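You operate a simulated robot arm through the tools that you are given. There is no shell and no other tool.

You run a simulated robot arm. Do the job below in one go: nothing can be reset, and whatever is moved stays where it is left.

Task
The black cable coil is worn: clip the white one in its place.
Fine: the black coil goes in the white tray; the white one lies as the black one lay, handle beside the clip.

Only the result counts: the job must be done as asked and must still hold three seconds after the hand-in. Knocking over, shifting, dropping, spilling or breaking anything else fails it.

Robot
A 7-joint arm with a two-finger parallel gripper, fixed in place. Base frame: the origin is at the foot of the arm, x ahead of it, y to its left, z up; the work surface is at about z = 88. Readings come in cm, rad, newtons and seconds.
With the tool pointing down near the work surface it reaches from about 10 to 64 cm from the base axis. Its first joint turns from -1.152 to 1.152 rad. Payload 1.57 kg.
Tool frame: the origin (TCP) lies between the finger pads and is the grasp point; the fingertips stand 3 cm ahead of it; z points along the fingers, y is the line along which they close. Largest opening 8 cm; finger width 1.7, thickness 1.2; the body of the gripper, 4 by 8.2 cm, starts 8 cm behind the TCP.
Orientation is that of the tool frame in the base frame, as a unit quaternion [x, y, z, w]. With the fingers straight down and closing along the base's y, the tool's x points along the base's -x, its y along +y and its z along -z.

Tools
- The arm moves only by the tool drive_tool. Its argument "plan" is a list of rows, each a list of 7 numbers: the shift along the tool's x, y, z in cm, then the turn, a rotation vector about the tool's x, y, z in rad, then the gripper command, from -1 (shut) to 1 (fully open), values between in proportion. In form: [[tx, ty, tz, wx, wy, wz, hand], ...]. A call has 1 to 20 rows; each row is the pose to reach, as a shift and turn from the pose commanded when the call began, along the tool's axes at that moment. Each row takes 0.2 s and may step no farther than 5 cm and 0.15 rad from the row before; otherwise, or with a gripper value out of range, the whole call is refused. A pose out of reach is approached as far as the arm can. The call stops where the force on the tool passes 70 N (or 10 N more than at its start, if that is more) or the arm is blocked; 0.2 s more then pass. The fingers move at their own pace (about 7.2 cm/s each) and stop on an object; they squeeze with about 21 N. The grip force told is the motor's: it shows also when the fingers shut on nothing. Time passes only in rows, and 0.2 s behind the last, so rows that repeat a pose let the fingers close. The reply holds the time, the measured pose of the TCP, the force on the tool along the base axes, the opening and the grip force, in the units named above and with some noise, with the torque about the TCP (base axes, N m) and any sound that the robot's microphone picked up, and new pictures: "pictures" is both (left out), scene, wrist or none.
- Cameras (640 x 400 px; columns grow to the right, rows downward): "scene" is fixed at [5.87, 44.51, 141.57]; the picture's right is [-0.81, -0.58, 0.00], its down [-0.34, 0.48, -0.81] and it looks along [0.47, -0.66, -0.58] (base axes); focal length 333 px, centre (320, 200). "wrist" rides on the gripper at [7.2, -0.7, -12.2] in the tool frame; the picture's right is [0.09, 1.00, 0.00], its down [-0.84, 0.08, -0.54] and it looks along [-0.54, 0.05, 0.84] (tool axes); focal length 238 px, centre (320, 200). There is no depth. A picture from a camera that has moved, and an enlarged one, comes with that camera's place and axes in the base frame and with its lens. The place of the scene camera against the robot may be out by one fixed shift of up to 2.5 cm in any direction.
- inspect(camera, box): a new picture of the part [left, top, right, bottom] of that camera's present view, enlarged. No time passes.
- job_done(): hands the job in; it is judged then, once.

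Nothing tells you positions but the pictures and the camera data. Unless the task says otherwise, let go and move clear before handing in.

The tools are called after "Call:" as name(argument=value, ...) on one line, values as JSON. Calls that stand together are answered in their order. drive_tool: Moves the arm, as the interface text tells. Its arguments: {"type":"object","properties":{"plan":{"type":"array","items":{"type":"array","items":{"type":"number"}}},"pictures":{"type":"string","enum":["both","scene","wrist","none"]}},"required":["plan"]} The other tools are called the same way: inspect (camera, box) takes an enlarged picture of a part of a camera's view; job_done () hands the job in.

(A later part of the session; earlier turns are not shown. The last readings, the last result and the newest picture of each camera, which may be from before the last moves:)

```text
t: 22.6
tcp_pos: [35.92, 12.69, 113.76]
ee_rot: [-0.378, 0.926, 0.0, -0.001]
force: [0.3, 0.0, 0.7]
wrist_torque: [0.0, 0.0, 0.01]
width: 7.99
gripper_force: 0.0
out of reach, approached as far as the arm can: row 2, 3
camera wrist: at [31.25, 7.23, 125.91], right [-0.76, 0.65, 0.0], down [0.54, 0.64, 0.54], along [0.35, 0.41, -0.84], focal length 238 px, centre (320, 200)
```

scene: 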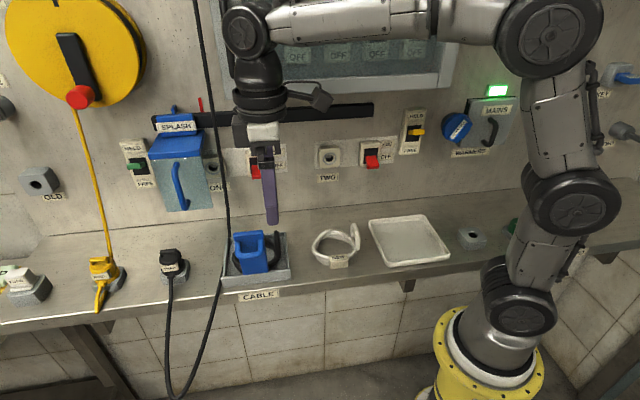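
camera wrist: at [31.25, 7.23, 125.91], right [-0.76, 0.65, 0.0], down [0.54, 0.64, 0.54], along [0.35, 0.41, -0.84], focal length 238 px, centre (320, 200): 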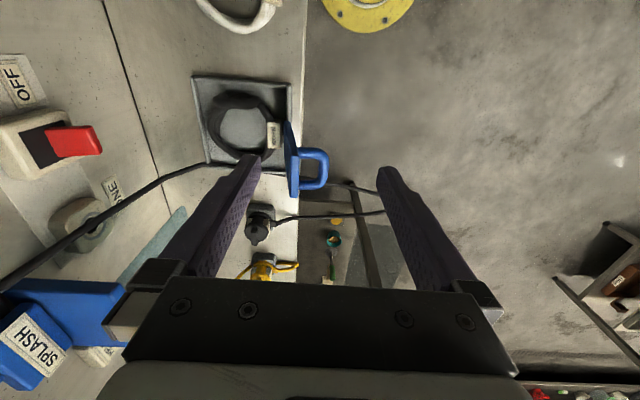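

Call:
drive_tool(plan=[[0, -3.5, 0, 0, 0, 0, 1], [0, -7.2, 0, 0, 0, 0, 1], [0, -11, 0, 0, 0, 0, 1], [0, -11, 4, 0, 0, 0, 1], [0, -11, 8.5, 0, 0, 0, 1], [0, -11, 8.5, 0, 0, 0, 1]], pictures="both")

Call:
inspect(camera="wrist", box=[220, 40, 420, 240])

Call:
inspect(camera="scene", box=[200, 170, 380, 290])

```text
t: 24.0
tcp_pos: [43.57, 4.77, 105.27]
ee_rot: [-0.378, 0.926, 0.0, 0.0]
force: [0.6, 0.0, -0.2]
wrist_torque: [0.02, 0.0, -0.01]
width: 7.99
gripper_force: 0.0
camera wrist: at [38.87, -0.7, 117.46], right [-0.76, 0.65, 0.0], down [0.54, 0.64, 0.54], along [0.35, 0.41, -0.84], focal length 238 px, centre (320, 200)
```

scene: 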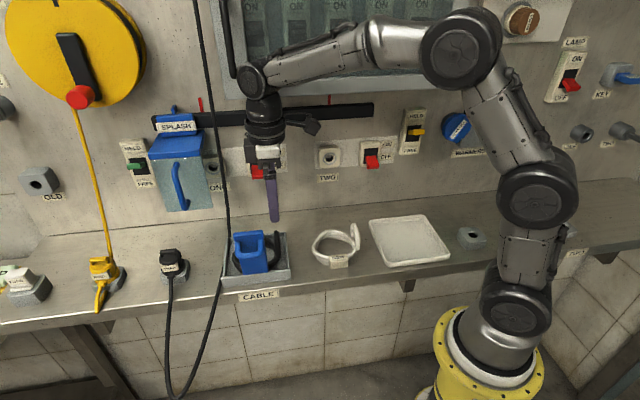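
wrist: 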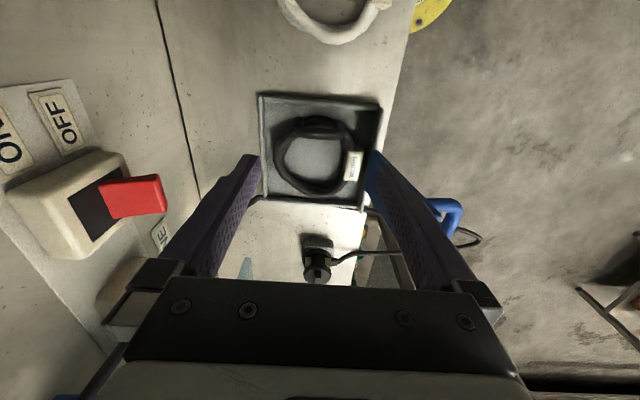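

```text
2.00 times, centred on (320, 140) of wrist
camera zoom: at [38.87, -0.7, 117.46], right [-0.76, 0.65, 0.0], down [0.54, 0.64, 0.54], along [0.35, 0.41, -0.84], focal length 477 px, centre (320, 320)
```

zoom: 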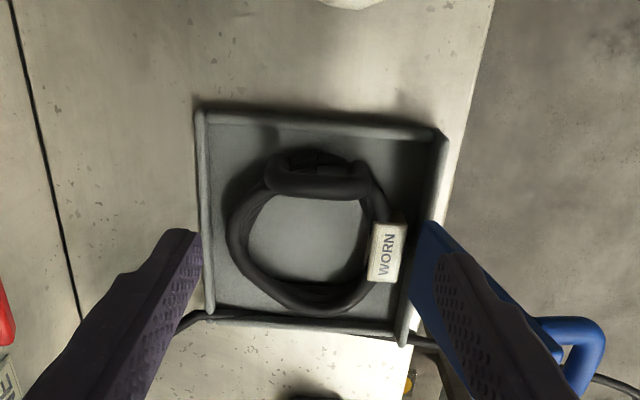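

```text
3.33 times, centred on (290, 230) of scene
camera zoom: at [5.87, 44.51, 141.57], right [-0.81, -0.58, 0.0], down [-0.34, 0.48, -0.81], along [0.47, -0.66, -0.58], focal length 1110 px, centre (420, 100)
```

zoom: 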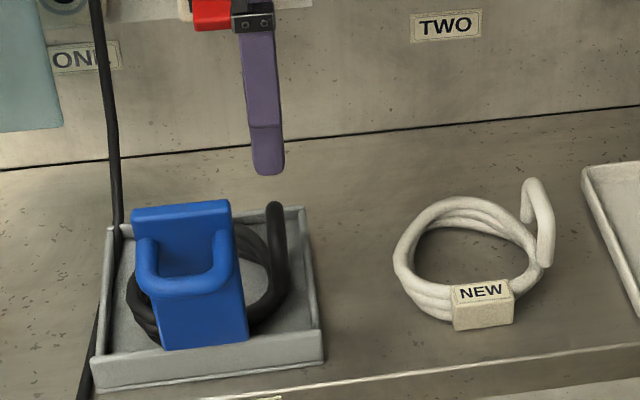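

The worn coil is now uncovered; its U-handle is centred at (43.7,4.75), about 5.4 cm across, right under the hand. I'll lower with the fingers open on either side of it.

Call:
drive_tool(plan=[[0, 0, 2.5, 0, 0, 0, 1], [0, 0, 5, 0, 0, 0, 1], [0, 0, 7.5, 0, 0, 0, 1], [0, 0, 9.5, 0, 0, 0, 1], [0, 0, 10.5, 0, 0, 0, 1], [0, 0, 11.3, 0, 0, 0, 1], [0, 0, 11.3, 0, 0, 0, 1]], pictures="both")

Call:
inspect(camera="wrist", box=[220, 80, 420, 260])

Call:
inspect(camera="scene", box=[210, 190, 310, 290])

```text
t: 25.6
tcp_pos: [43.48, 4.92, 94.03]
ee_rot: [-0.378, 0.926, 0.0, 0.0]
force: [-0.4, 0.2, 1.1]
wrist_torque: [-0.01, 0.01, -0.01]
width: 7.97
gripper_force: 0.0
camera wrist: at [38.88, -0.6, 106.14], right [-0.76, 0.65, 0.0], down [0.54, 0.64, 0.54], along [0.35, 0.41, -0.84], focal length 238 px, centre (320, 200)
```

scene: 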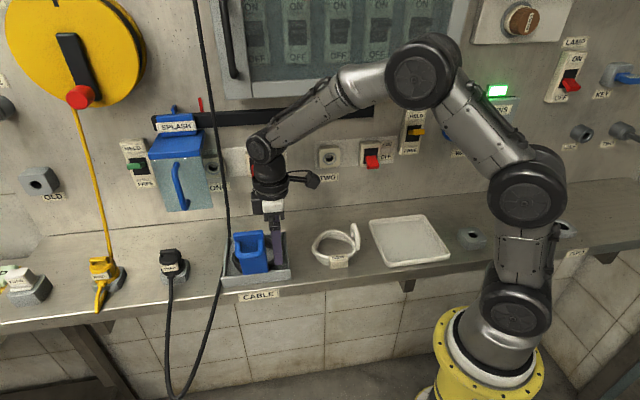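
wrist: 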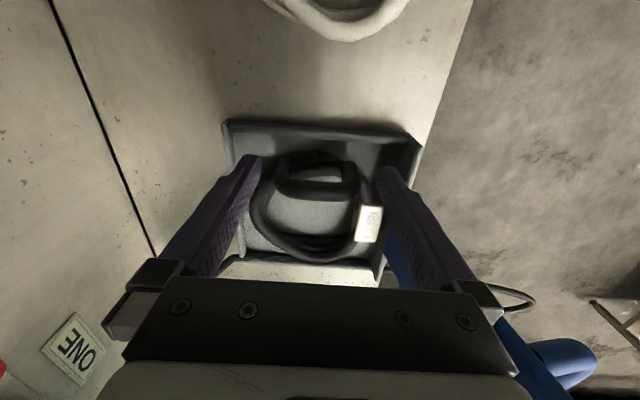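

```text
2.22 times, centred on (320, 170) of wrist
camera zoom: at [38.88, -0.6, 106.14], right [-0.76, 0.65, 0.0], down [0.54, 0.64, 0.54], along [0.35, 0.41, -0.84], focal length 530 px, centre (320, 267)
```

zoom: 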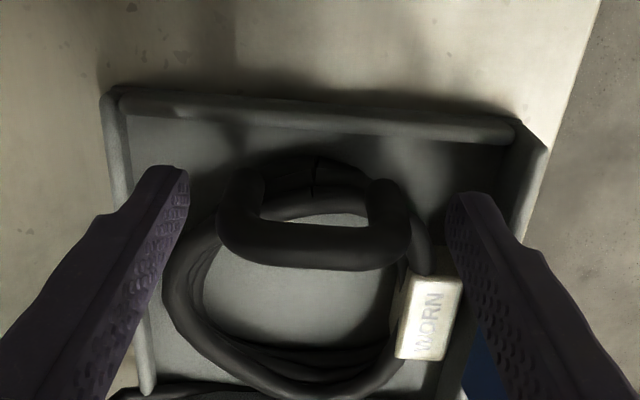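

```text
4.00 times, centred on (260, 240) of scene
camera zoom: at [5.87, 44.51, 141.57], right [-0.81, -0.58, 0.0], down [-0.34, 0.48, -0.81], along [0.47, -0.66, -0.58], focal length 1333 px, centre (560, 40)
```

zoom: 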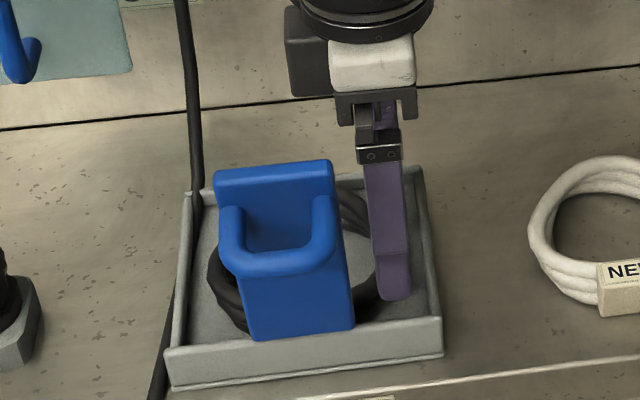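

Alignment is good. I'll lower slightly and close on the handle's legs.

Call:
drive_tool(plan=[[0, 0, 0.3, 0, 0, 0, 1], [0, 0, 0.6, 0, 0, 0, 1], [0, 0, 0.6, 0, 0, 0, 0.5], [0, 0, 0.6, 0, 0, 0, 0], [0, 0, 0.6, 0, 0, 0, -0.5], [0, 0, 0.6, 0, 0, 0, -1], [0, 0, 0.6, 0, 0, 0, -1]], pictures="both")

Call:
inspect(camera="wrist", box=[220, 80, 420, 260])

```text
t: 27.2
tcp_pos: [43.48, 4.85, 93.36]
ee_rot: [-0.378, 0.926, 0.0, -0.001]
force: [-0.7, 0.0, 0.4]
wrist_torque: [-0.01, 0.05, 0.01]
width: 5.51
gripper_force: 21.0
camera wrist: at [38.83, -0.67, 105.48], right [-0.76, 0.65, 0.0], down [0.54, 0.64, 0.54], along [0.35, 0.41, -0.84], focal length 238 px, centre (320, 200)
```

scene: 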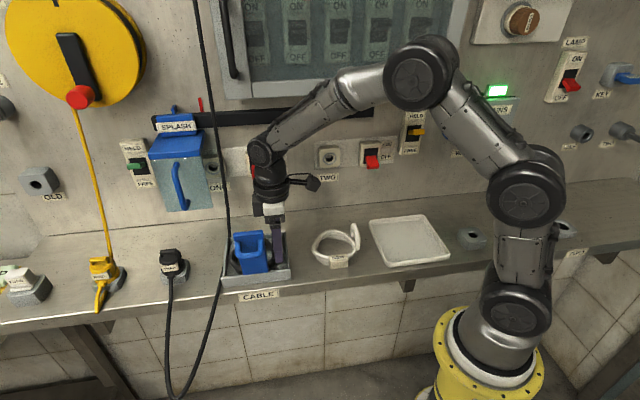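
wrist: 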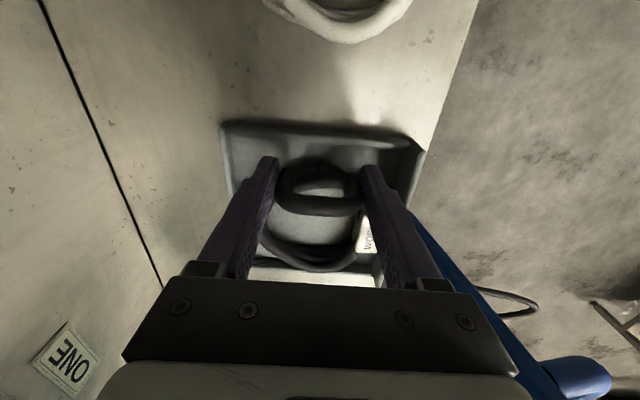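

```text
2.22 times, centred on (320, 170) of wrist
camera zoom: at [38.83, -0.67, 105.48], right [-0.76, 0.65, 0.0], down [0.54, 0.64, 0.54], along [0.35, 0.41, -0.84], focal length 530 px, centre (320, 267)
```

zoom: 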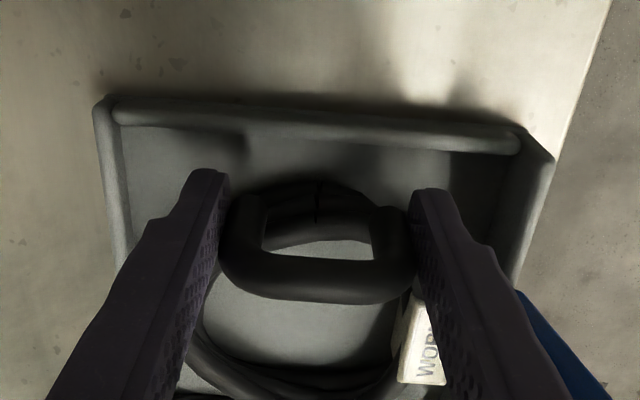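

The handle is held (5.5 cm). I'll lift slowly and see how the coil hangs.

Call:
drive_tool(plan=[[0, 0, -0.5, 0, 0, 0, -1], [0, 0, -1, 0, 0, 0, -1], [0, 0, -1.6, 0, 0, 0, -1], [0, 0, -2.2, 0, 0, 0, -1], [0, 0, -3, 0, 0, 0, -1], [0, 0, -3, 0, 0, 0, -1]], pictures="both")

Call:
inspect(camera="scene", box=[210, 190, 310, 290])

```text
t: 28.6
tcp_pos: [43.48, 4.86, 96.39]
ee_rot: [-0.378, 0.926, -0.001, 0.0]
force: [0.1, -0.2, -1.4]
wrist_torque: [-0.07, 0.08, 0.0]
width: 5.48
gripper_force: 21.0
camera wrist: at [38.84, -0.68, 108.52], right [-0.76, 0.65, 0.0], down [0.54, 0.64, 0.54], along [0.35, 0.41, -0.84], focal length 238 px, centre (320, 200)
```

scene: 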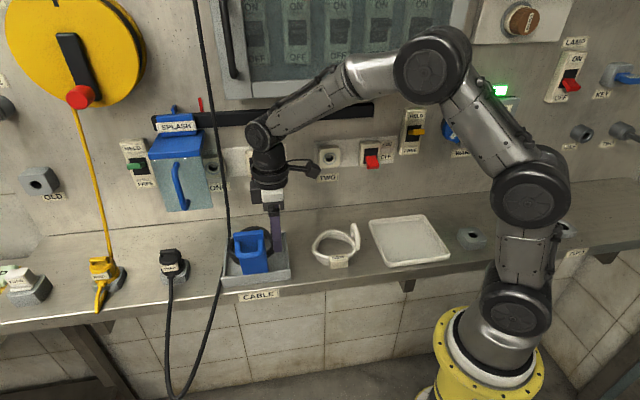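
wrist: 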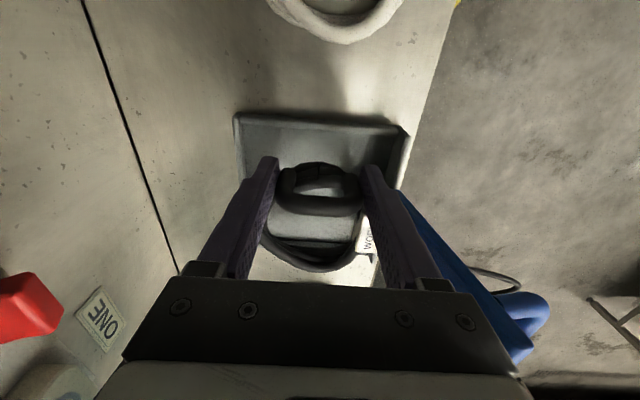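

```text
4.00 times, centred on (260, 240) of scene
camera zoom: at [5.88, 44.51, 141.57], right [-0.81, -0.58, 0.0], down [-0.34, 0.48, -0.81], along [0.47, -0.66, -0.58], focal length 1333 px, centre (560, 40)
```

zoom: 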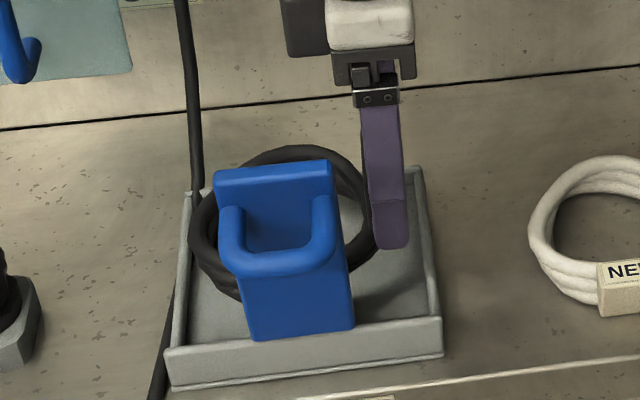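

The coil hangs level. I'll raise it above everything and carry it along the shelf to over the white tray, whose centre I put near (21.4,-17.5).

Call:
drive_tool(plan=[[0, 0, -2.5, 0, 0, 0, -1], [0, 0, -5.5, 0, 0, 0, -1], [0, 0, -8.5, 0, 0, 0, -1], [0, 0, -11.6, 0, 0, 0, -1], [1.5, 0, -11.6, 0, 0, 0, -1], [4, -0.1, -11.6, 0, 0, 0, -1], [6.6, -0.2, -11.6, 0, 0, 0, -1], [9.2, -0.3, -11.6, 0, 0, 0, -1], [11.8, -0.4, -11.6, 0, 0, 0, -1], [14.4, -0.5, -11.6, 0, 0, 0, -1], [17, -0.6, -11.6, 0, 0, 0, -1], [19.6, -0.6, -11.6, 0, 0, 0, -1], [22.2, -0.7, -11.6, 0, 0, 0, -1], [24.8, -0.8, -11.6, 0, 0, 0, -1], [27.4, -0.9, -11.6, 0, 0, 0, -1], [30, -1, -11.6, 0, 0, 0, -1], [32, -1.1, -11.6, 0, 0, 0, -1], [33, -1.1, -11.6, 0, 0, 0, -1], [33, -1.1, -11.6, 0, 0, 0, -1]], pictures="both")

```text
t: 32.6
tcp_pos: [20.5, -19.28, 107.82]
ee_rot: [-0.378, 0.926, -0.001, 0.0]
force: [-0.3, -0.2, -1.5]
wrist_torque: [-0.06, 0.04, 0.02]
width: 5.49
gripper_force: 21.0
camera wrist: at [15.96, -24.69, 119.99], right [-0.76, 0.65, 0.0], down [0.54, 0.64, 0.54], along [0.35, 0.41, -0.84], focal length 238 px, centre (320, 200)
```

scene: 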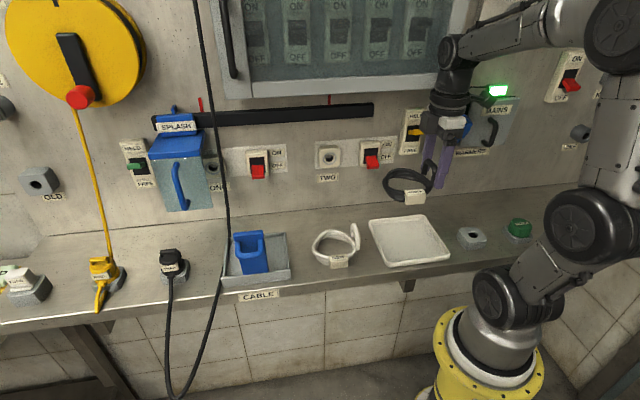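
wrist: 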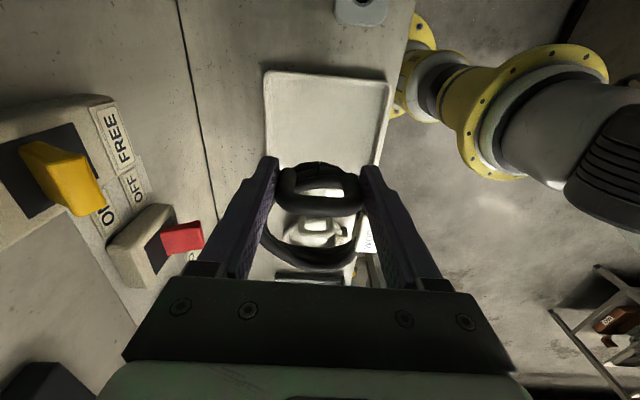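

The tray spans about e −3 to 11.4 along the shelf, so I'll shift 1.6 cm further and lower the worn coil toward its floor.

Call:
drive_tool(plan=[[0.8, 0, 0, 0, 0, 0, -1], [1.6, 0, 0, 0, 0, 0, -1], [1.6, 0, 2.5, 0, 0, 0, -1], [1.6, 0, 5, 0, 0, 0, -1], [1.6, 0, 7.5, 0, 0, 0, -1], [1.6, 0, 10, 0, 0, 0, -1], [1.6, 0, 12, 0, 0, 0, -1], [1.6, 0, 13, 0, 0, 0, -1], [1.6, 0, 13, 0, 0, 0, -1]], pictures="both")

Call:
inspect(camera="scene", box=[350, 190, 470, 280])

Call:
inspect(camera="wrist", box=[220, 80, 420, 280])

```text
t: 34.6
tcp_pos: [19.62, -20.1, 94.76]
ee_rot: [-0.378, 0.926, 0.0, -0.001]
force: [0.1, 0.1, -1.5]
wrist_torque: [-0.07, 0.05, 0.0]
width: 5.51
gripper_force: 21.1
camera wrist: at [14.85, -25.63, 107.0], right [-0.76, 0.65, 0.0], down [0.54, 0.64, 0.54], along [0.35, 0.41, -0.84], focal length 238 px, centre (320, 200)
```

scene: 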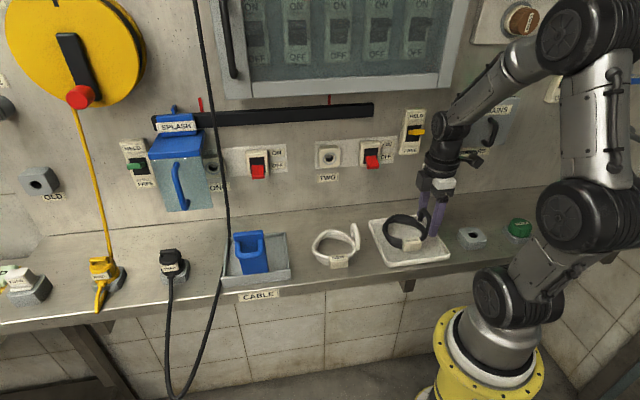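
wrist: 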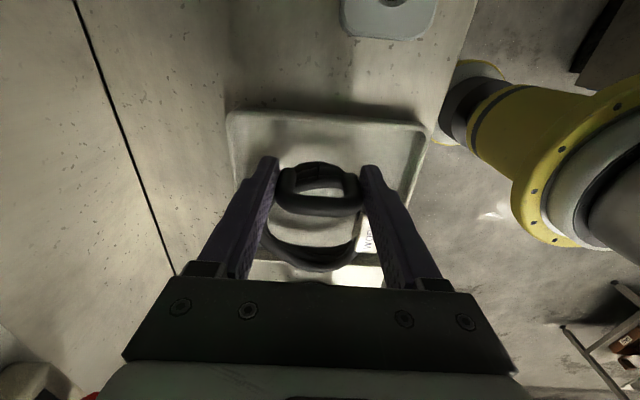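

```text
4.44 times, centred on (410, 235) of scene
camera zoom: at [5.88, 44.51, 141.57], right [-0.81, -0.58, 0.0], down [-0.34, 0.48, -0.81], along [0.47, -0.66, -0.58], focal length 1481 px, centre (-80, 44)
```

zoom: 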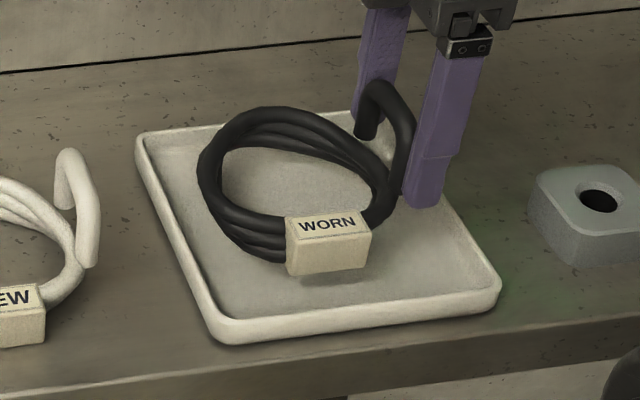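

```text
2.00 times, centred on (320, 180) of wrist
camera zoom: at [14.85, -25.63, 107.0], right [-0.76, 0.65, 0.0], down [0.54, 0.64, 0.54], along [0.35, 0.41, -0.84], focal length 477 px, centre (320, 240)
```

zoom: 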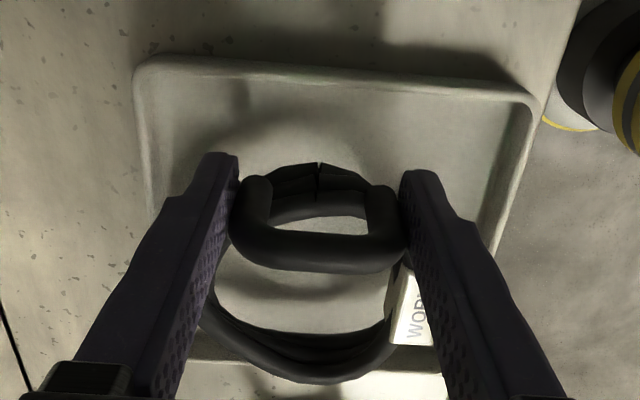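

It's nicely centred in the tray. I'll lower the last bit slowly, watching for contact.

Call:
drive_tool(plan=[[0, 0, 0.3, 0, 0, 0, -1], [0, 0, 0.6, 0, 0, 0, -1], [0, 0, 0.9, 0, 0, 0, -1], [0, 0, 1.1, 0, 0, 0, -1], [0, 0, 1.1, 0, 0, 0, -1]], pictures="scene")

Call:
inspect(camera="scene", box=[350, 190, 470, 280])

```text
t: 35.8
tcp_pos: [19.52, -20.27, 93.92]
ee_rot: [-0.378, 0.926, 0.001, 0.0]
force: [0.0, -0.1, -1.2]
wrist_torque: [-0.06, 0.04, 0.04]
width: 5.48
gripper_force: 20.4
```

scene: 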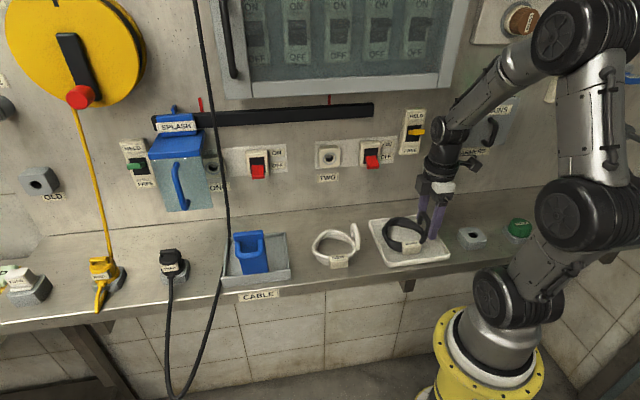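

```text
4.44 times, centred on (410, 235) of scene
camera zoom: at [5.88, 44.51, 141.57], right [-0.81, -0.58, 0.0], down [-0.34, 0.48, -0.81], along [0.47, -0.66, -0.58], focal length 1481 px, centre (-80, 44)
```

zoom: 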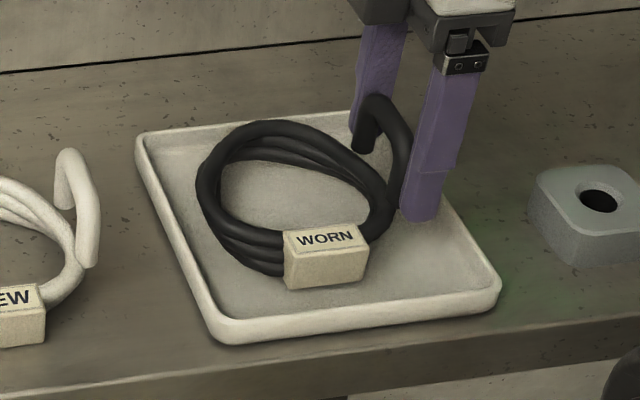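

Call:
drive_tool(plan=[[0, 0, 0.15, 0, 0, 0, -1], [0, 0, 0.3, 0, 0, 0, -1], [0, 0, 0.45, 0, 0, 0, -1], [0, 0, 0.45, 0, 0, 0, -1]], pictures="scene")

Call:
inspect(camera="scene", box=[350, 190, 470, 280])

```text
t: 36.8
tcp_pos: [19.55, -20.26, 93.44]
ee_rot: [-0.378, 0.926, 0.0, 0.0]
force: [-0.6, -1.1, 0.3]
wrist_torque: [0.11, 0.04, 0.12]
width: 5.53
gripper_force: 21.0
```

scene: 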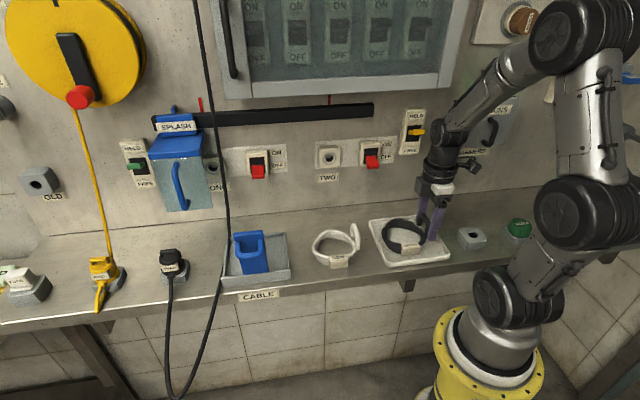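

```text
4.44 times, centred on (410, 235) of scene
camera zoom: at [5.87, 44.51, 141.57], right [-0.81, -0.58, 0.0], down [-0.34, 0.48, -0.81], along [0.47, -0.66, -0.58], focal length 1481 px, centre (-80, 44)
```

zoom: 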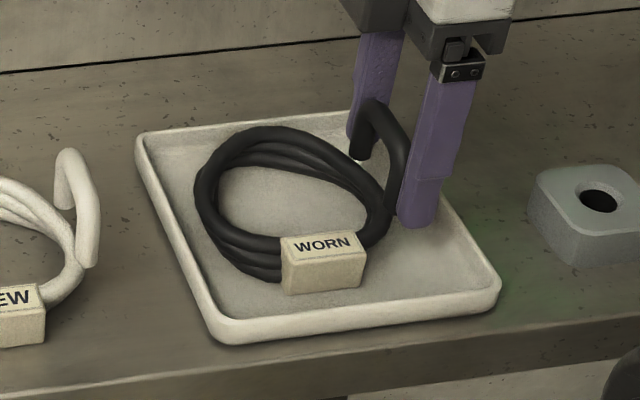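

The coil is resting on the tray floor. I'll let go and rise clear.

Call:
drive_tool(plan=[[0, 0, 0, 0, 0, 0, 0.5], [0, 0, 0, 0, 0, 0, 0.9], [0, 0, 0, 0, 0, 0, 0.9], [0, 0, -2, 0, 0, 0, 0.9], [0, 0, -5, 0, 0, 0, 0.9], [0, 0, -9, 0, 0, 0, 0.9], [0, 0, -13, 0, 0, 0, 0.9], [0, 0, -13, 0, 0, 0, 0.9]], pictures="both")

Call:
inspect(camera="scene", box=[350, 190, 470, 280])

```text
t: 38.6
tcp_pos: [19.67, -20.39, 106.3]
ee_rot: [-0.378, 0.926, 0.0, -0.001]
force: [-0.7, 0.0, -0.3]
wrist_torque: [0.01, 0.02, -0.02]
width: 7.62
gripper_force: 0.0
camera wrist: at [15.05, -25.86, 118.42], right [-0.76, 0.65, 0.0], down [0.54, 0.64, 0.54], along [0.35, 0.41, -0.84], focal length 238 px, centre (320, 200)
```

scene: 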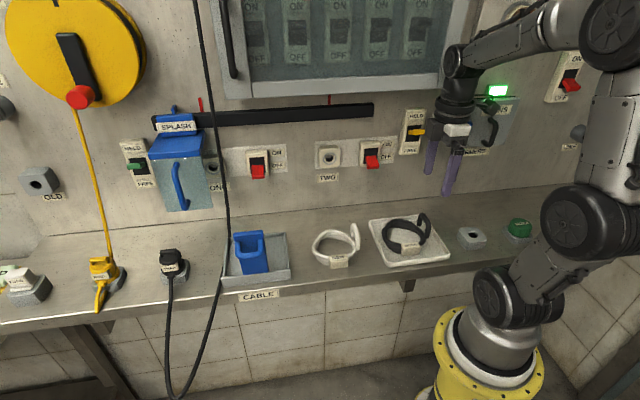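
wrist: 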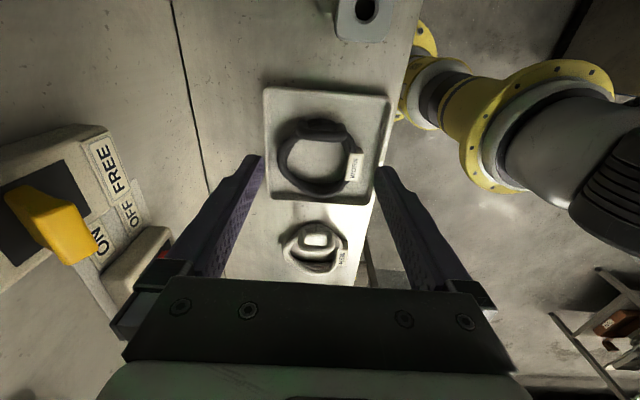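

```text
4.44 times, centred on (410, 235) of scene
camera zoom: at [5.87, 44.51, 141.57], right [-0.81, -0.58, 0.0], down [-0.34, 0.48, -0.81], along [0.47, -0.66, -0.58], focal length 1481 px, centre (-80, 44)
```

zoom: 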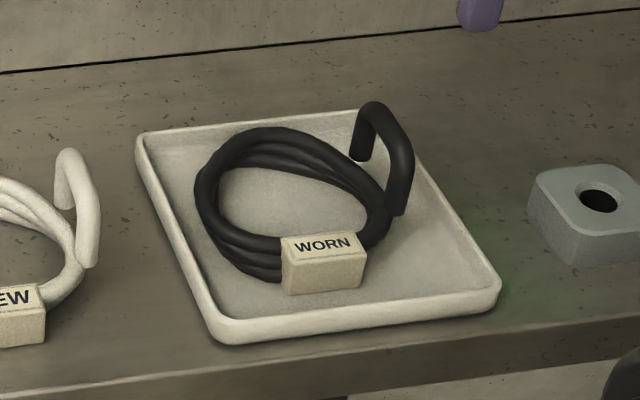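

The worn coil lies in the tray. Next I'll move over the new coil to measure its handle position and direction.

Call:
drive_tool(plan=[[-2.5, 0.2, 0, 0, 0, 0, 1], [-5.5, 0.4, 0, 0, 0, 0, 1], [-8.5, 0.7, 0, 0, 0, 0, 1], [-11.5, 0.9, 0, 0, 0, 0, 1], [-14.5, 1.1, 0, 0, 0, 0, 1], [-16.6, 1.3, 0, 0, 0, 0, 1], [-16.6, 1.3, 0, 0, 0, 0, 1], [-16.6, 1.3, 0, 0, 0, 0, 1]], pictures="both")

Call:
inspect(camera="wrist", box=[220, 60, 420, 240])

Call:
inspect(camera="scene", box=[300, 200, 380, 280])

```text
t: 40.4
tcp_pos: [30.49, -7.65, 106.16]
ee_rot: [-0.378, 0.926, 0.0, 0.001]
force: [0.0, 0.2, 0.0]
wrist_torque: [-0.04, -0.03, -0.07]
width: 8.01
gripper_force: 0.1
camera wrist: at [25.91, -13.09, 118.47], right [-0.76, 0.65, 0.0], down [0.54, 0.64, 0.54], along [0.35, 0.41, -0.84], focal length 238 px, centre (320, 200)
```

scene: 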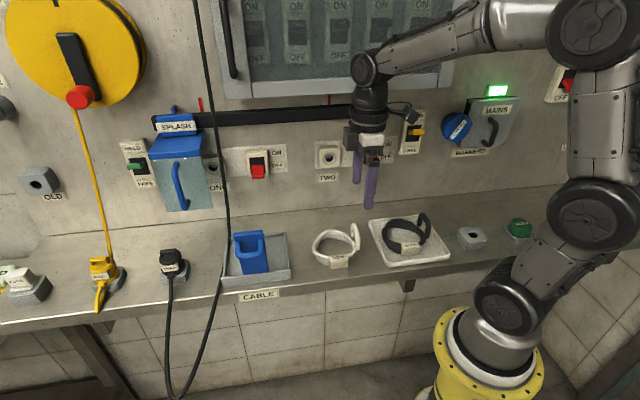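
wrist: 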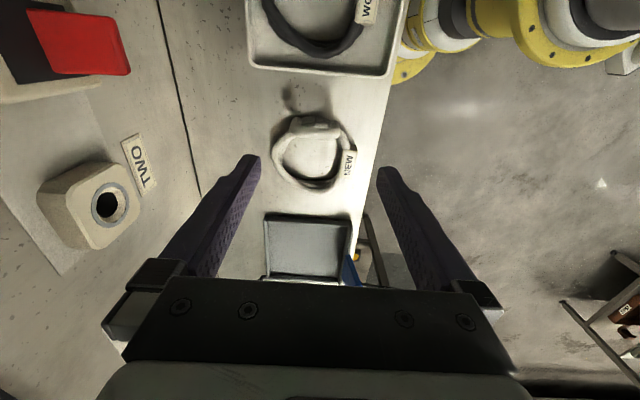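

```text
2.22 times, centred on (320, 150) of wrist
camera zoom: at [25.91, -13.09, 118.47], right [-0.76, 0.65, 0.0], down [0.54, 0.64, 0.54], along [0.35, 0.41, -0.84], focal length 530 px, centre (320, 311)
```

zoom: 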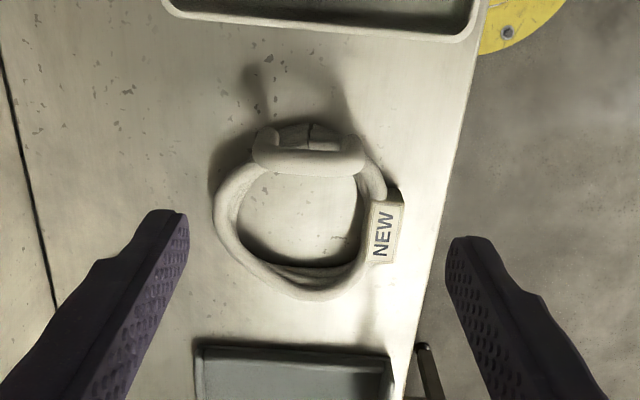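

```text
5.00 times, centred on (340, 240) of scene
camera zoom: at [5.87, 44.51, 141.57], right [-0.81, -0.58, 0.0], down [-0.34, 0.48, -0.81], along [0.47, -0.66, -0.58], focal length 1666 px, centre (220, 0)
```

zoom: 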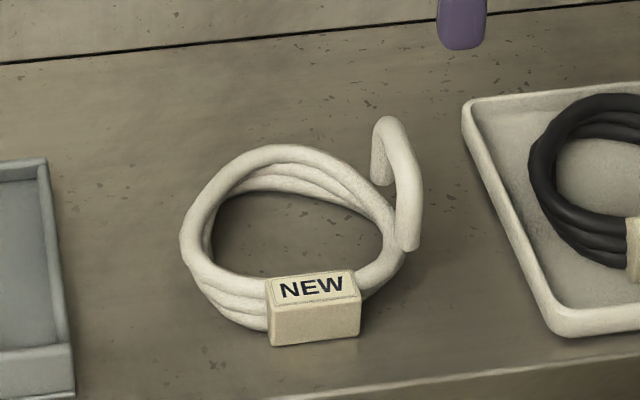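

Call:
inspect(camera="wrist", box=[270, 95, 370, 200])

```text
3.81 times, centred on (320, 148) of wrist
camera zoom: at [25.91, -13.09, 118.47], right [-0.76, 0.65, 0.0], down [0.54, 0.64, 0.54], along [0.35, 0.41, -0.84], focal length 908 px, centre (320, 400)
```

zoom: 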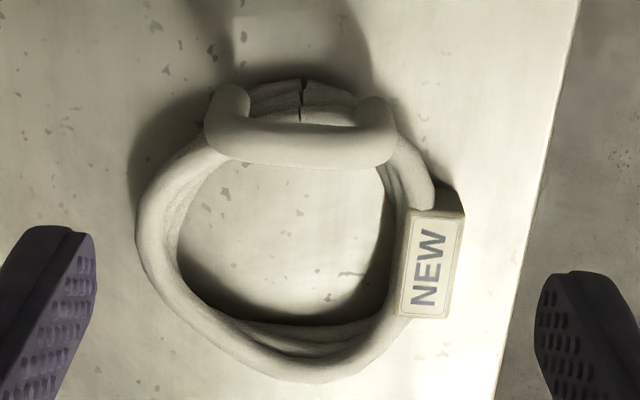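

The new coil's handle is near (31.2,-7.6) and lies in the same direction as the worn one's did. I'll align and lower around it.

Call:
drive_tool(plan=[[-0.5, -0.5, 1, 0, 0, 0, 1], [-0.5, -0.5, 4, 0, 0, 0, 1], [-0.5, -0.5, 7, 0, 0, 0, 1], [-0.5, -0.5, 9.5, 0, 0, 0, 1], [-0.5, -0.5, 11.5, 0, 0, 0, 1], [-0.5, -0.5, 12.2, 0, 0, 0, 1], [-0.5, -0.5, 12.2, 0, 0, 0, 1]], pictures="wrist")

Call:
inspect(camera="wrist", box=[220, 80, 420, 260])

Call:
inspect(camera="scene", box=[300, 190, 400, 280])

```text
t: 42.0
tcp_pos: [31.18, -7.77, 93.99]
ee_rot: [-0.378, 0.926, 0.0, 0.0]
force: [0.4, 0.4, 0.3]
wrist_torque: [0.0, 0.02, 0.0]
width: 7.98
gripper_force: 0.1
camera wrist: at [26.57, -13.19, 106.2], right [-0.76, 0.65, 0.0], down [0.54, 0.64, 0.54], along [0.35, 0.41, -0.84], focal length 238 px, centre (320, 200)
```

wrist: 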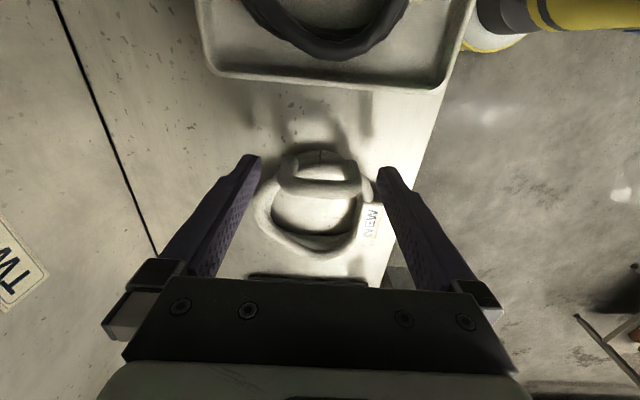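

```text
2.22 times, centred on (320, 170) of wrist
camera zoom: at [26.57, -13.19, 106.2], right [-0.76, 0.65, 0.0], down [0.54, 0.64, 0.54], along [0.35, 0.41, -0.84], focal length 530 px, centre (320, 267)
```

zoom: 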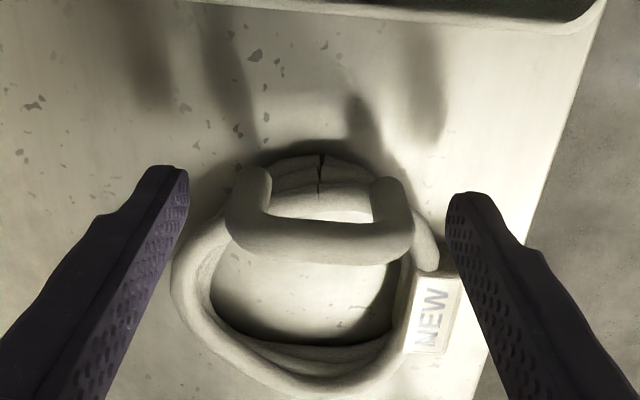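

```text
4.44 times, centred on (350, 235) of scene
camera zoom: at [5.87, 44.51, 141.57], right [-0.81, -0.58, 0.0], down [-0.34, 0.48, -0.81], along [0.47, -0.66, -0.58], focal length 1481 px, centre (187, 44)
```

zoom: 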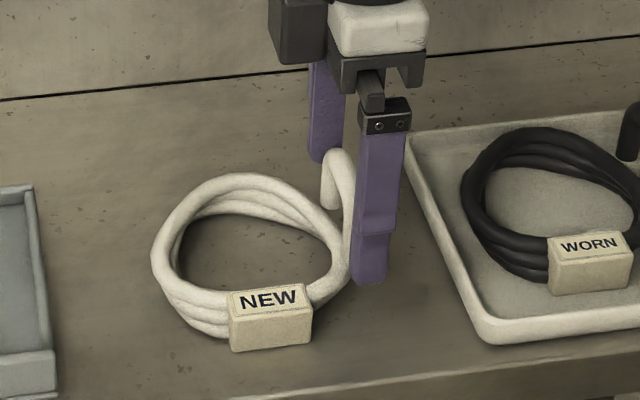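

Call:
drive_tool(plan=[[0, 0, 0.5, 0, 0, 0, 1], [0, 0, 1.0, 0, 0, 0, 1], [0, 0, 1.0, 0, 0, 0, 0.5], [0, 0, 1.0, 0, 0, 0, 0], [0, 0, 1.0, 0, 0, 0, -0.5], [0, 0, 1.0, 0, 0, 0, -1], [0, 0, 1.0, 0, 0, 0, -1]], pictures="wrist")

Call:
inspect(camera="wrist", box=[220, 80, 420, 260])

```text
t: 43.6
tcp_pos: [31.26, -7.71, 93.14]
ee_rot: [-0.378, 0.926, -0.001, 0.0]
force: [-0.2, 0.0, 0.0]
wrist_torque: [-0.09, 0.05, 0.0]
width: 5.51
gripper_force: 21.0
camera wrist: at [26.59, -13.15, 105.26], right [-0.76, 0.65, 0.0], down [0.54, 0.64, 0.54], along [0.35, 0.41, -0.84], focal length 238 px, centre (320, 200)
```

wrist: 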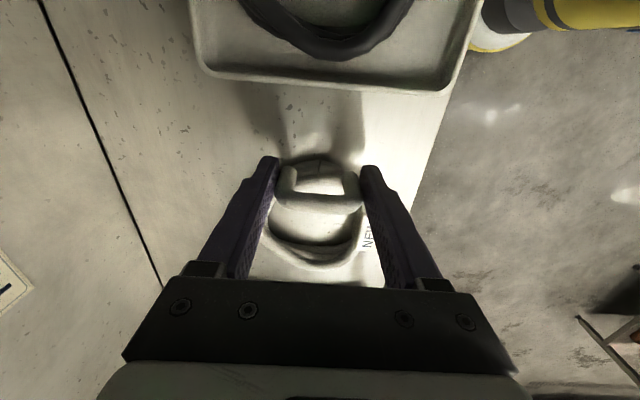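

```text
2.22 times, centred on (320, 170) of wrist
camera zoom: at [26.59, -13.15, 105.26], right [-0.76, 0.65, 0.0], down [0.54, 0.64, 0.54], along [0.35, 0.41, -0.84], focal length 530 px, centre (320, 267)
```

zoom: 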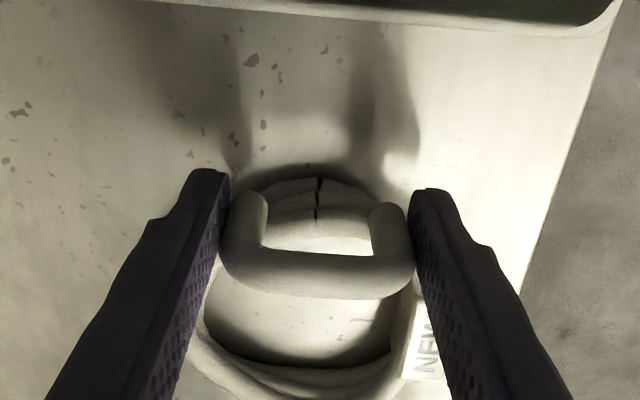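

The grip matches the one I had on the worn coil. I'll lift it, carry it to over the open holder at the worn coil's old pick-up spot, and check before lowering.

Call:
drive_tool(plan=[[0, 0, -0.6, 0, 0, 0, -1], [0, 0, -1.5, 0, 0, 0, -1], [0, 0, -4, 0, 0, 0, -1], [0, 0, -7, 0, 0, 0, -1], [0, 0, -10, 0, 0, 0, -1], [0, 0, -13.5, 0, 0, 0, -1], [0, 0, -17, 0, 0, 0, -1], [-2, 0.05, -17, 0, 0, 0, -1], [-4.5, 0.1, -17, 0, 0, 0, -1], [-7, 0.15, -17, 0, 0, 0, -1], [-9.5, 0.2, -17, 0, 0, 0, -1], [-12, 0.3, -17, 0, 0, 0, -1], [-14.5, 0.35, -17, 0, 0, 0, -1], [-16.5, 0.4, -17, 0, 0, 0, -1], [-17.53, 0.43, -17, 0, 0, 0, -1], [-17.53, 0.43, -17, 0, 0, 0, -1], [-17.53, 0.43, -17, 0, 0, 0, -1]], pictures="both")

Call:
inspect(camera="wrist", box=[220, 60, 420, 260])

Call:
inspect(camera="scene", box=[190, 160, 330, 290])

```text
t: 47.2
tcp_pos: [43.4, 4.99, 110.31]
ee_rot: [-0.378, 0.926, 0.0, 0.0]
force: [-0.3, 0.2, -1.9]
wrist_torque: [-0.03, 0.02, 0.0]
width: 5.48
gripper_force: 20.6
camera wrist: at [38.79, -0.42, 122.49], right [-0.76, 0.65, 0.0], down [0.54, 0.64, 0.54], along [0.35, 0.41, -0.84], focal length 238 px, centre (320, 200)
```

scene: 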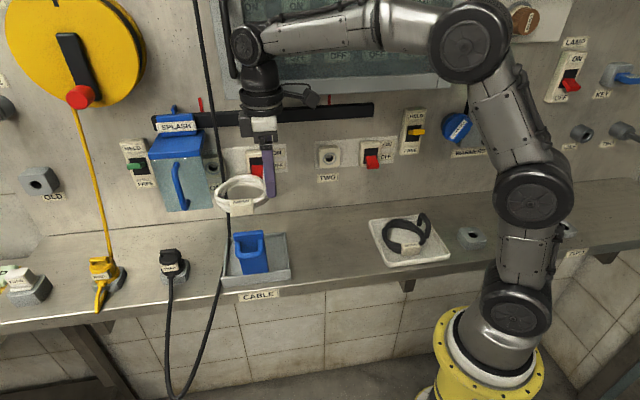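
wrist: 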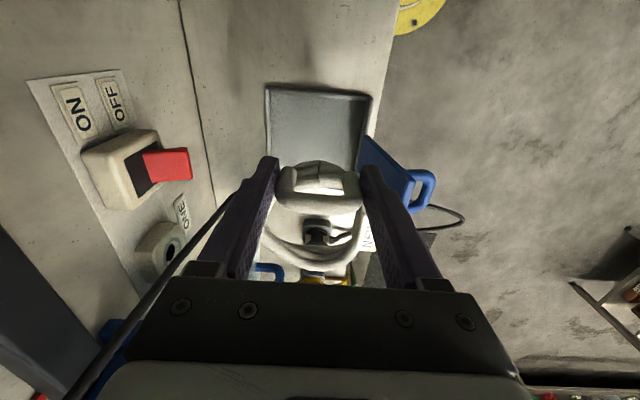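

```text
2.00 times, centred on (320, 160) of wrist
camera zoom: at [38.79, -0.42, 122.49], right [-0.76, 0.65, 0.0], down [0.54, 0.64, 0.54], along [0.35, 0.41, -0.84], focal length 477 px, centre (320, 280)
```

zoom: 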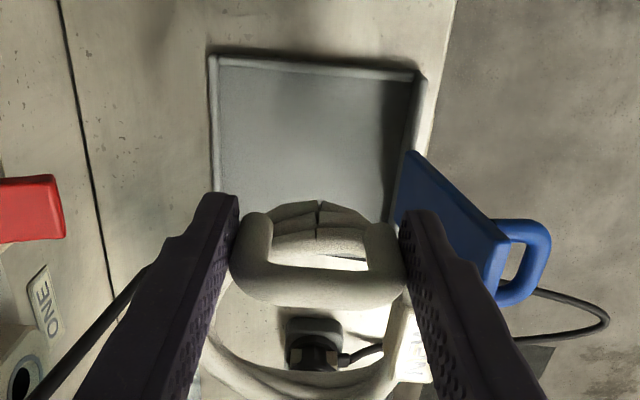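

```text
3.08 times, centred on (260, 225) of scene
camera zoom: at [5.88, 44.51, 141.57], right [-0.81, -0.58, 0.0], down [-0.34, 0.48, -0.81], along [0.47, -0.66, -0.58], focal length 1025 px, centre (505, 123)
```

zoom: 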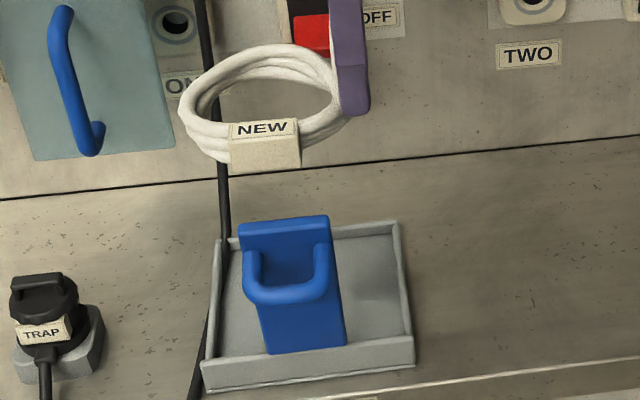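

I'll lower straight down, first to just above the holder's rim for a check.

Call:
drive_tool(plan=[[0, -0.13, 2, 0, 0, 0, -1], [0, -0.13, 4, 0, 0, 0, -1], [0, -0.13, 6, 0, 0, 0, -1], [0, -0.13, 8, 0, 0, 0, -1], [0, -0.13, 10, 0, 0, 0, -1], [0, -0.13, 12, 0, 0, 0, -1], [0, -0.13, 12.8, 0, 0, 0, -1], [0, -0.13, 12.8, 0, 0, 0, -1]], pictures="both")

Call:
inspect(camera="wrist", box=[220, 80, 420, 280])

Call:
inspect(camera="scene", box=[210, 190, 310, 290])

```text
t: 49.0
tcp_pos: [43.5, 4.79, 97.28]
ee_rot: [-0.378, 0.926, 0.0, -0.001]
force: [0.3, 0.0, -1.2]
wrist_torque: [-0.08, 0.05, 0.01]
width: 5.48
gripper_force: 21.4
camera wrist: at [38.79, -0.66, 109.44], right [-0.76, 0.65, 0.0], down [0.54, 0.64, 0.54], along [0.35, 0.41, -0.84], focal length 238 px, centre (320, 200)
```

scene: 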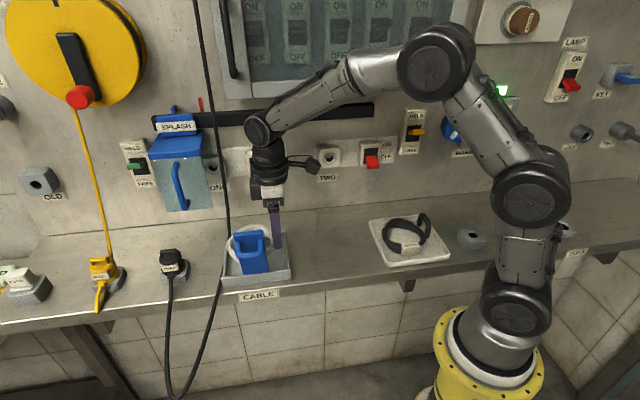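
wrist: 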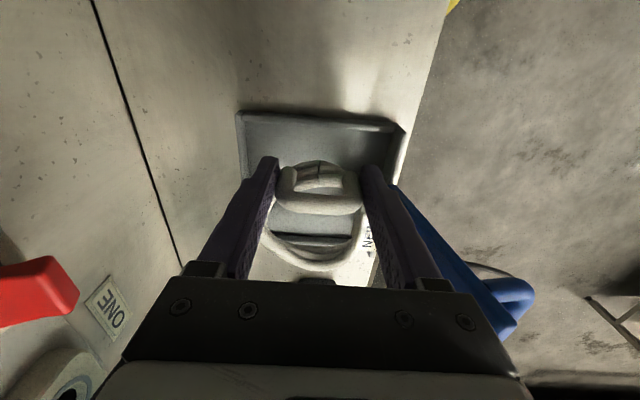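

```text
2.00 times, centred on (320, 180) of wrist
camera zoom: at [38.79, -0.66, 109.44], right [-0.76, 0.65, 0.0], down [0.54, 0.64, 0.54], along [0.35, 0.41, -0.84], focal length 477 px, centre (320, 240)
```

zoom: 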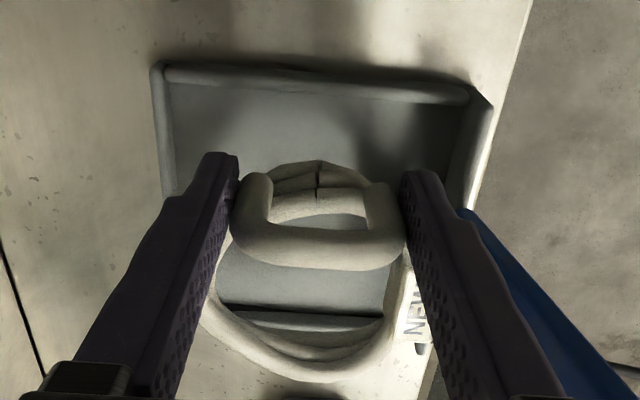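

```text
4.00 times, centred on (260, 240) of scene
camera zoom: at [5.88, 44.51, 141.57], right [-0.81, -0.58, 0.0], down [-0.34, 0.48, -0.81], along [0.47, -0.66, -0.58], focal length 1333 px, centre (560, 40)
```

zoom: 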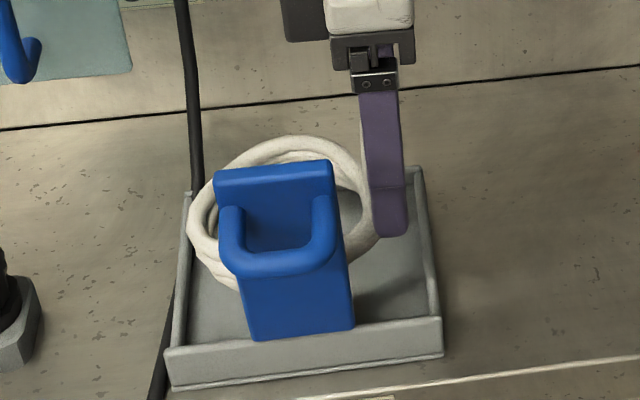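

Call:
drive_tool(plan=[[0, 0, 1, 0, 0, 0, -1], [0, 0, 2, 0, 0, 0, -1], [0, 0, 2.8, 0, 0, 0, -1], [0, 0, 3.2, 0, 0, 0, -1], [0, 0, 3.4, 0, 0, 0, -1], [0, 0, 3.4, 0, 0, 0, -1]], pictures="scene")

Call:
inspect(camera="scene", box=[210, 190, 310, 290])

```text
t: 50.4
tcp_pos: [43.59, 4.75, 93.93]
ee_rot: [-0.378, 0.926, 0.0, 0.0]
force: [0.1, -0.8, -1.4]
wrist_torque: [-0.05, 0.06, 0.04]
width: 5.53
gripper_force: 21.4
```

scene: 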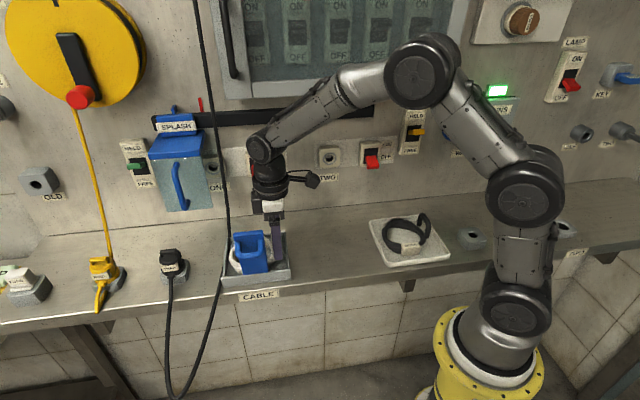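

```text
4.00 times, centred on (260, 240) of scene
camera zoom: at [5.88, 44.51, 141.57], right [-0.81, -0.58, 0.0], down [-0.34, 0.48, -0.81], along [0.47, -0.66, -0.58], focal length 1333 px, centre (560, 40)
```

zoom: 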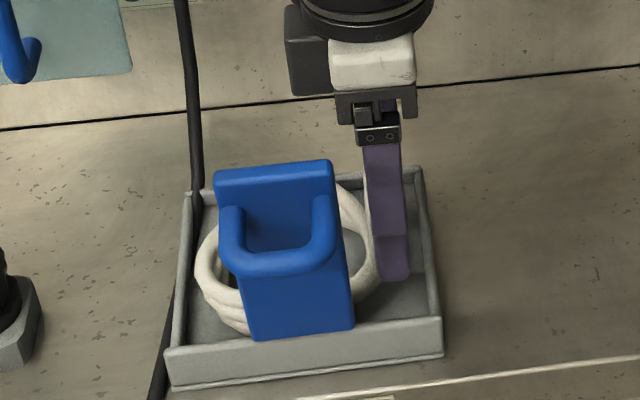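

Call:
drive_tool(plan=[[0, 0, 0.15, 0, 0, 0, -1], [0, 0, 0.3, 0, 0, 0, -1], [0, 0, 0.45, 0, 0, 0, -1], [0, 0, 0.45, 0, 0, 0, -1]], pictures="none")

```text
t: 51.4
tcp_pos: [43.55, 4.72, 93.44]
ee_rot: [-0.379, 0.925, 0.001, 0.0]
force: [-3.6, 1.9, 1.6]
wrist_torque: [0.44, 0.14, 0.36]
width: 5.51
gripper_force: 21.0
```

Call:
inspect(camera="scene", box=[210, 190, 310, 290])

Call:
inspect(camera="wrist", box=[200, 80, 440, 280])

```text
4.00 times, centred on (260, 240) of scene
camera zoom: at [5.86, 44.51, 141.57], right [-0.81, -0.58, 0.0], down [-0.34, 0.48, -0.81], along [0.47, -0.66, -0.58], focal length 1333 px, centre (560, 40)
```

zoom: 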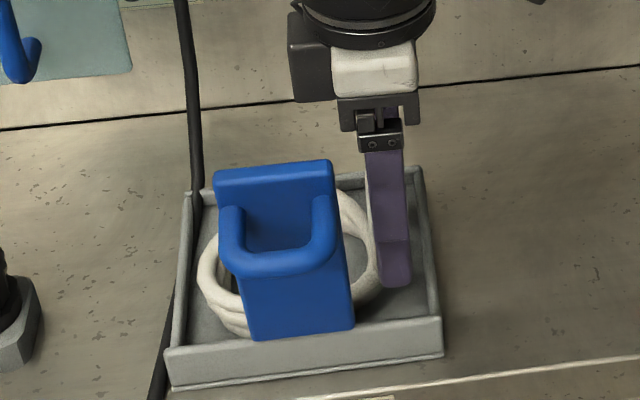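

```text
2.00 times, centred on (320, 180) of wrist
camera zoom: at [38.9, -0.74, 105.69], right [-0.76, 0.65, 0.0], down [0.54, 0.64, 0.54], along [0.35, 0.41, -0.84], focal length 477 px, centre (320, 240)
```

zoom: 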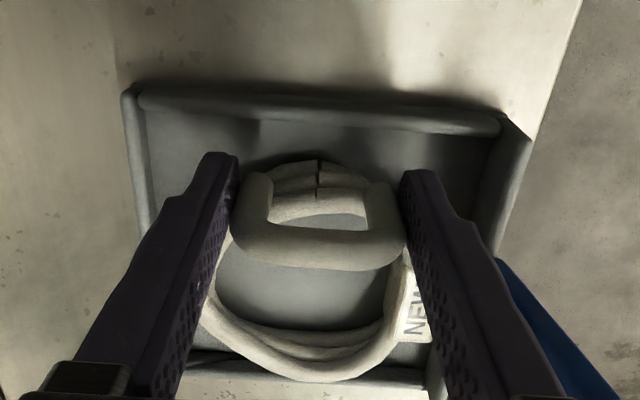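

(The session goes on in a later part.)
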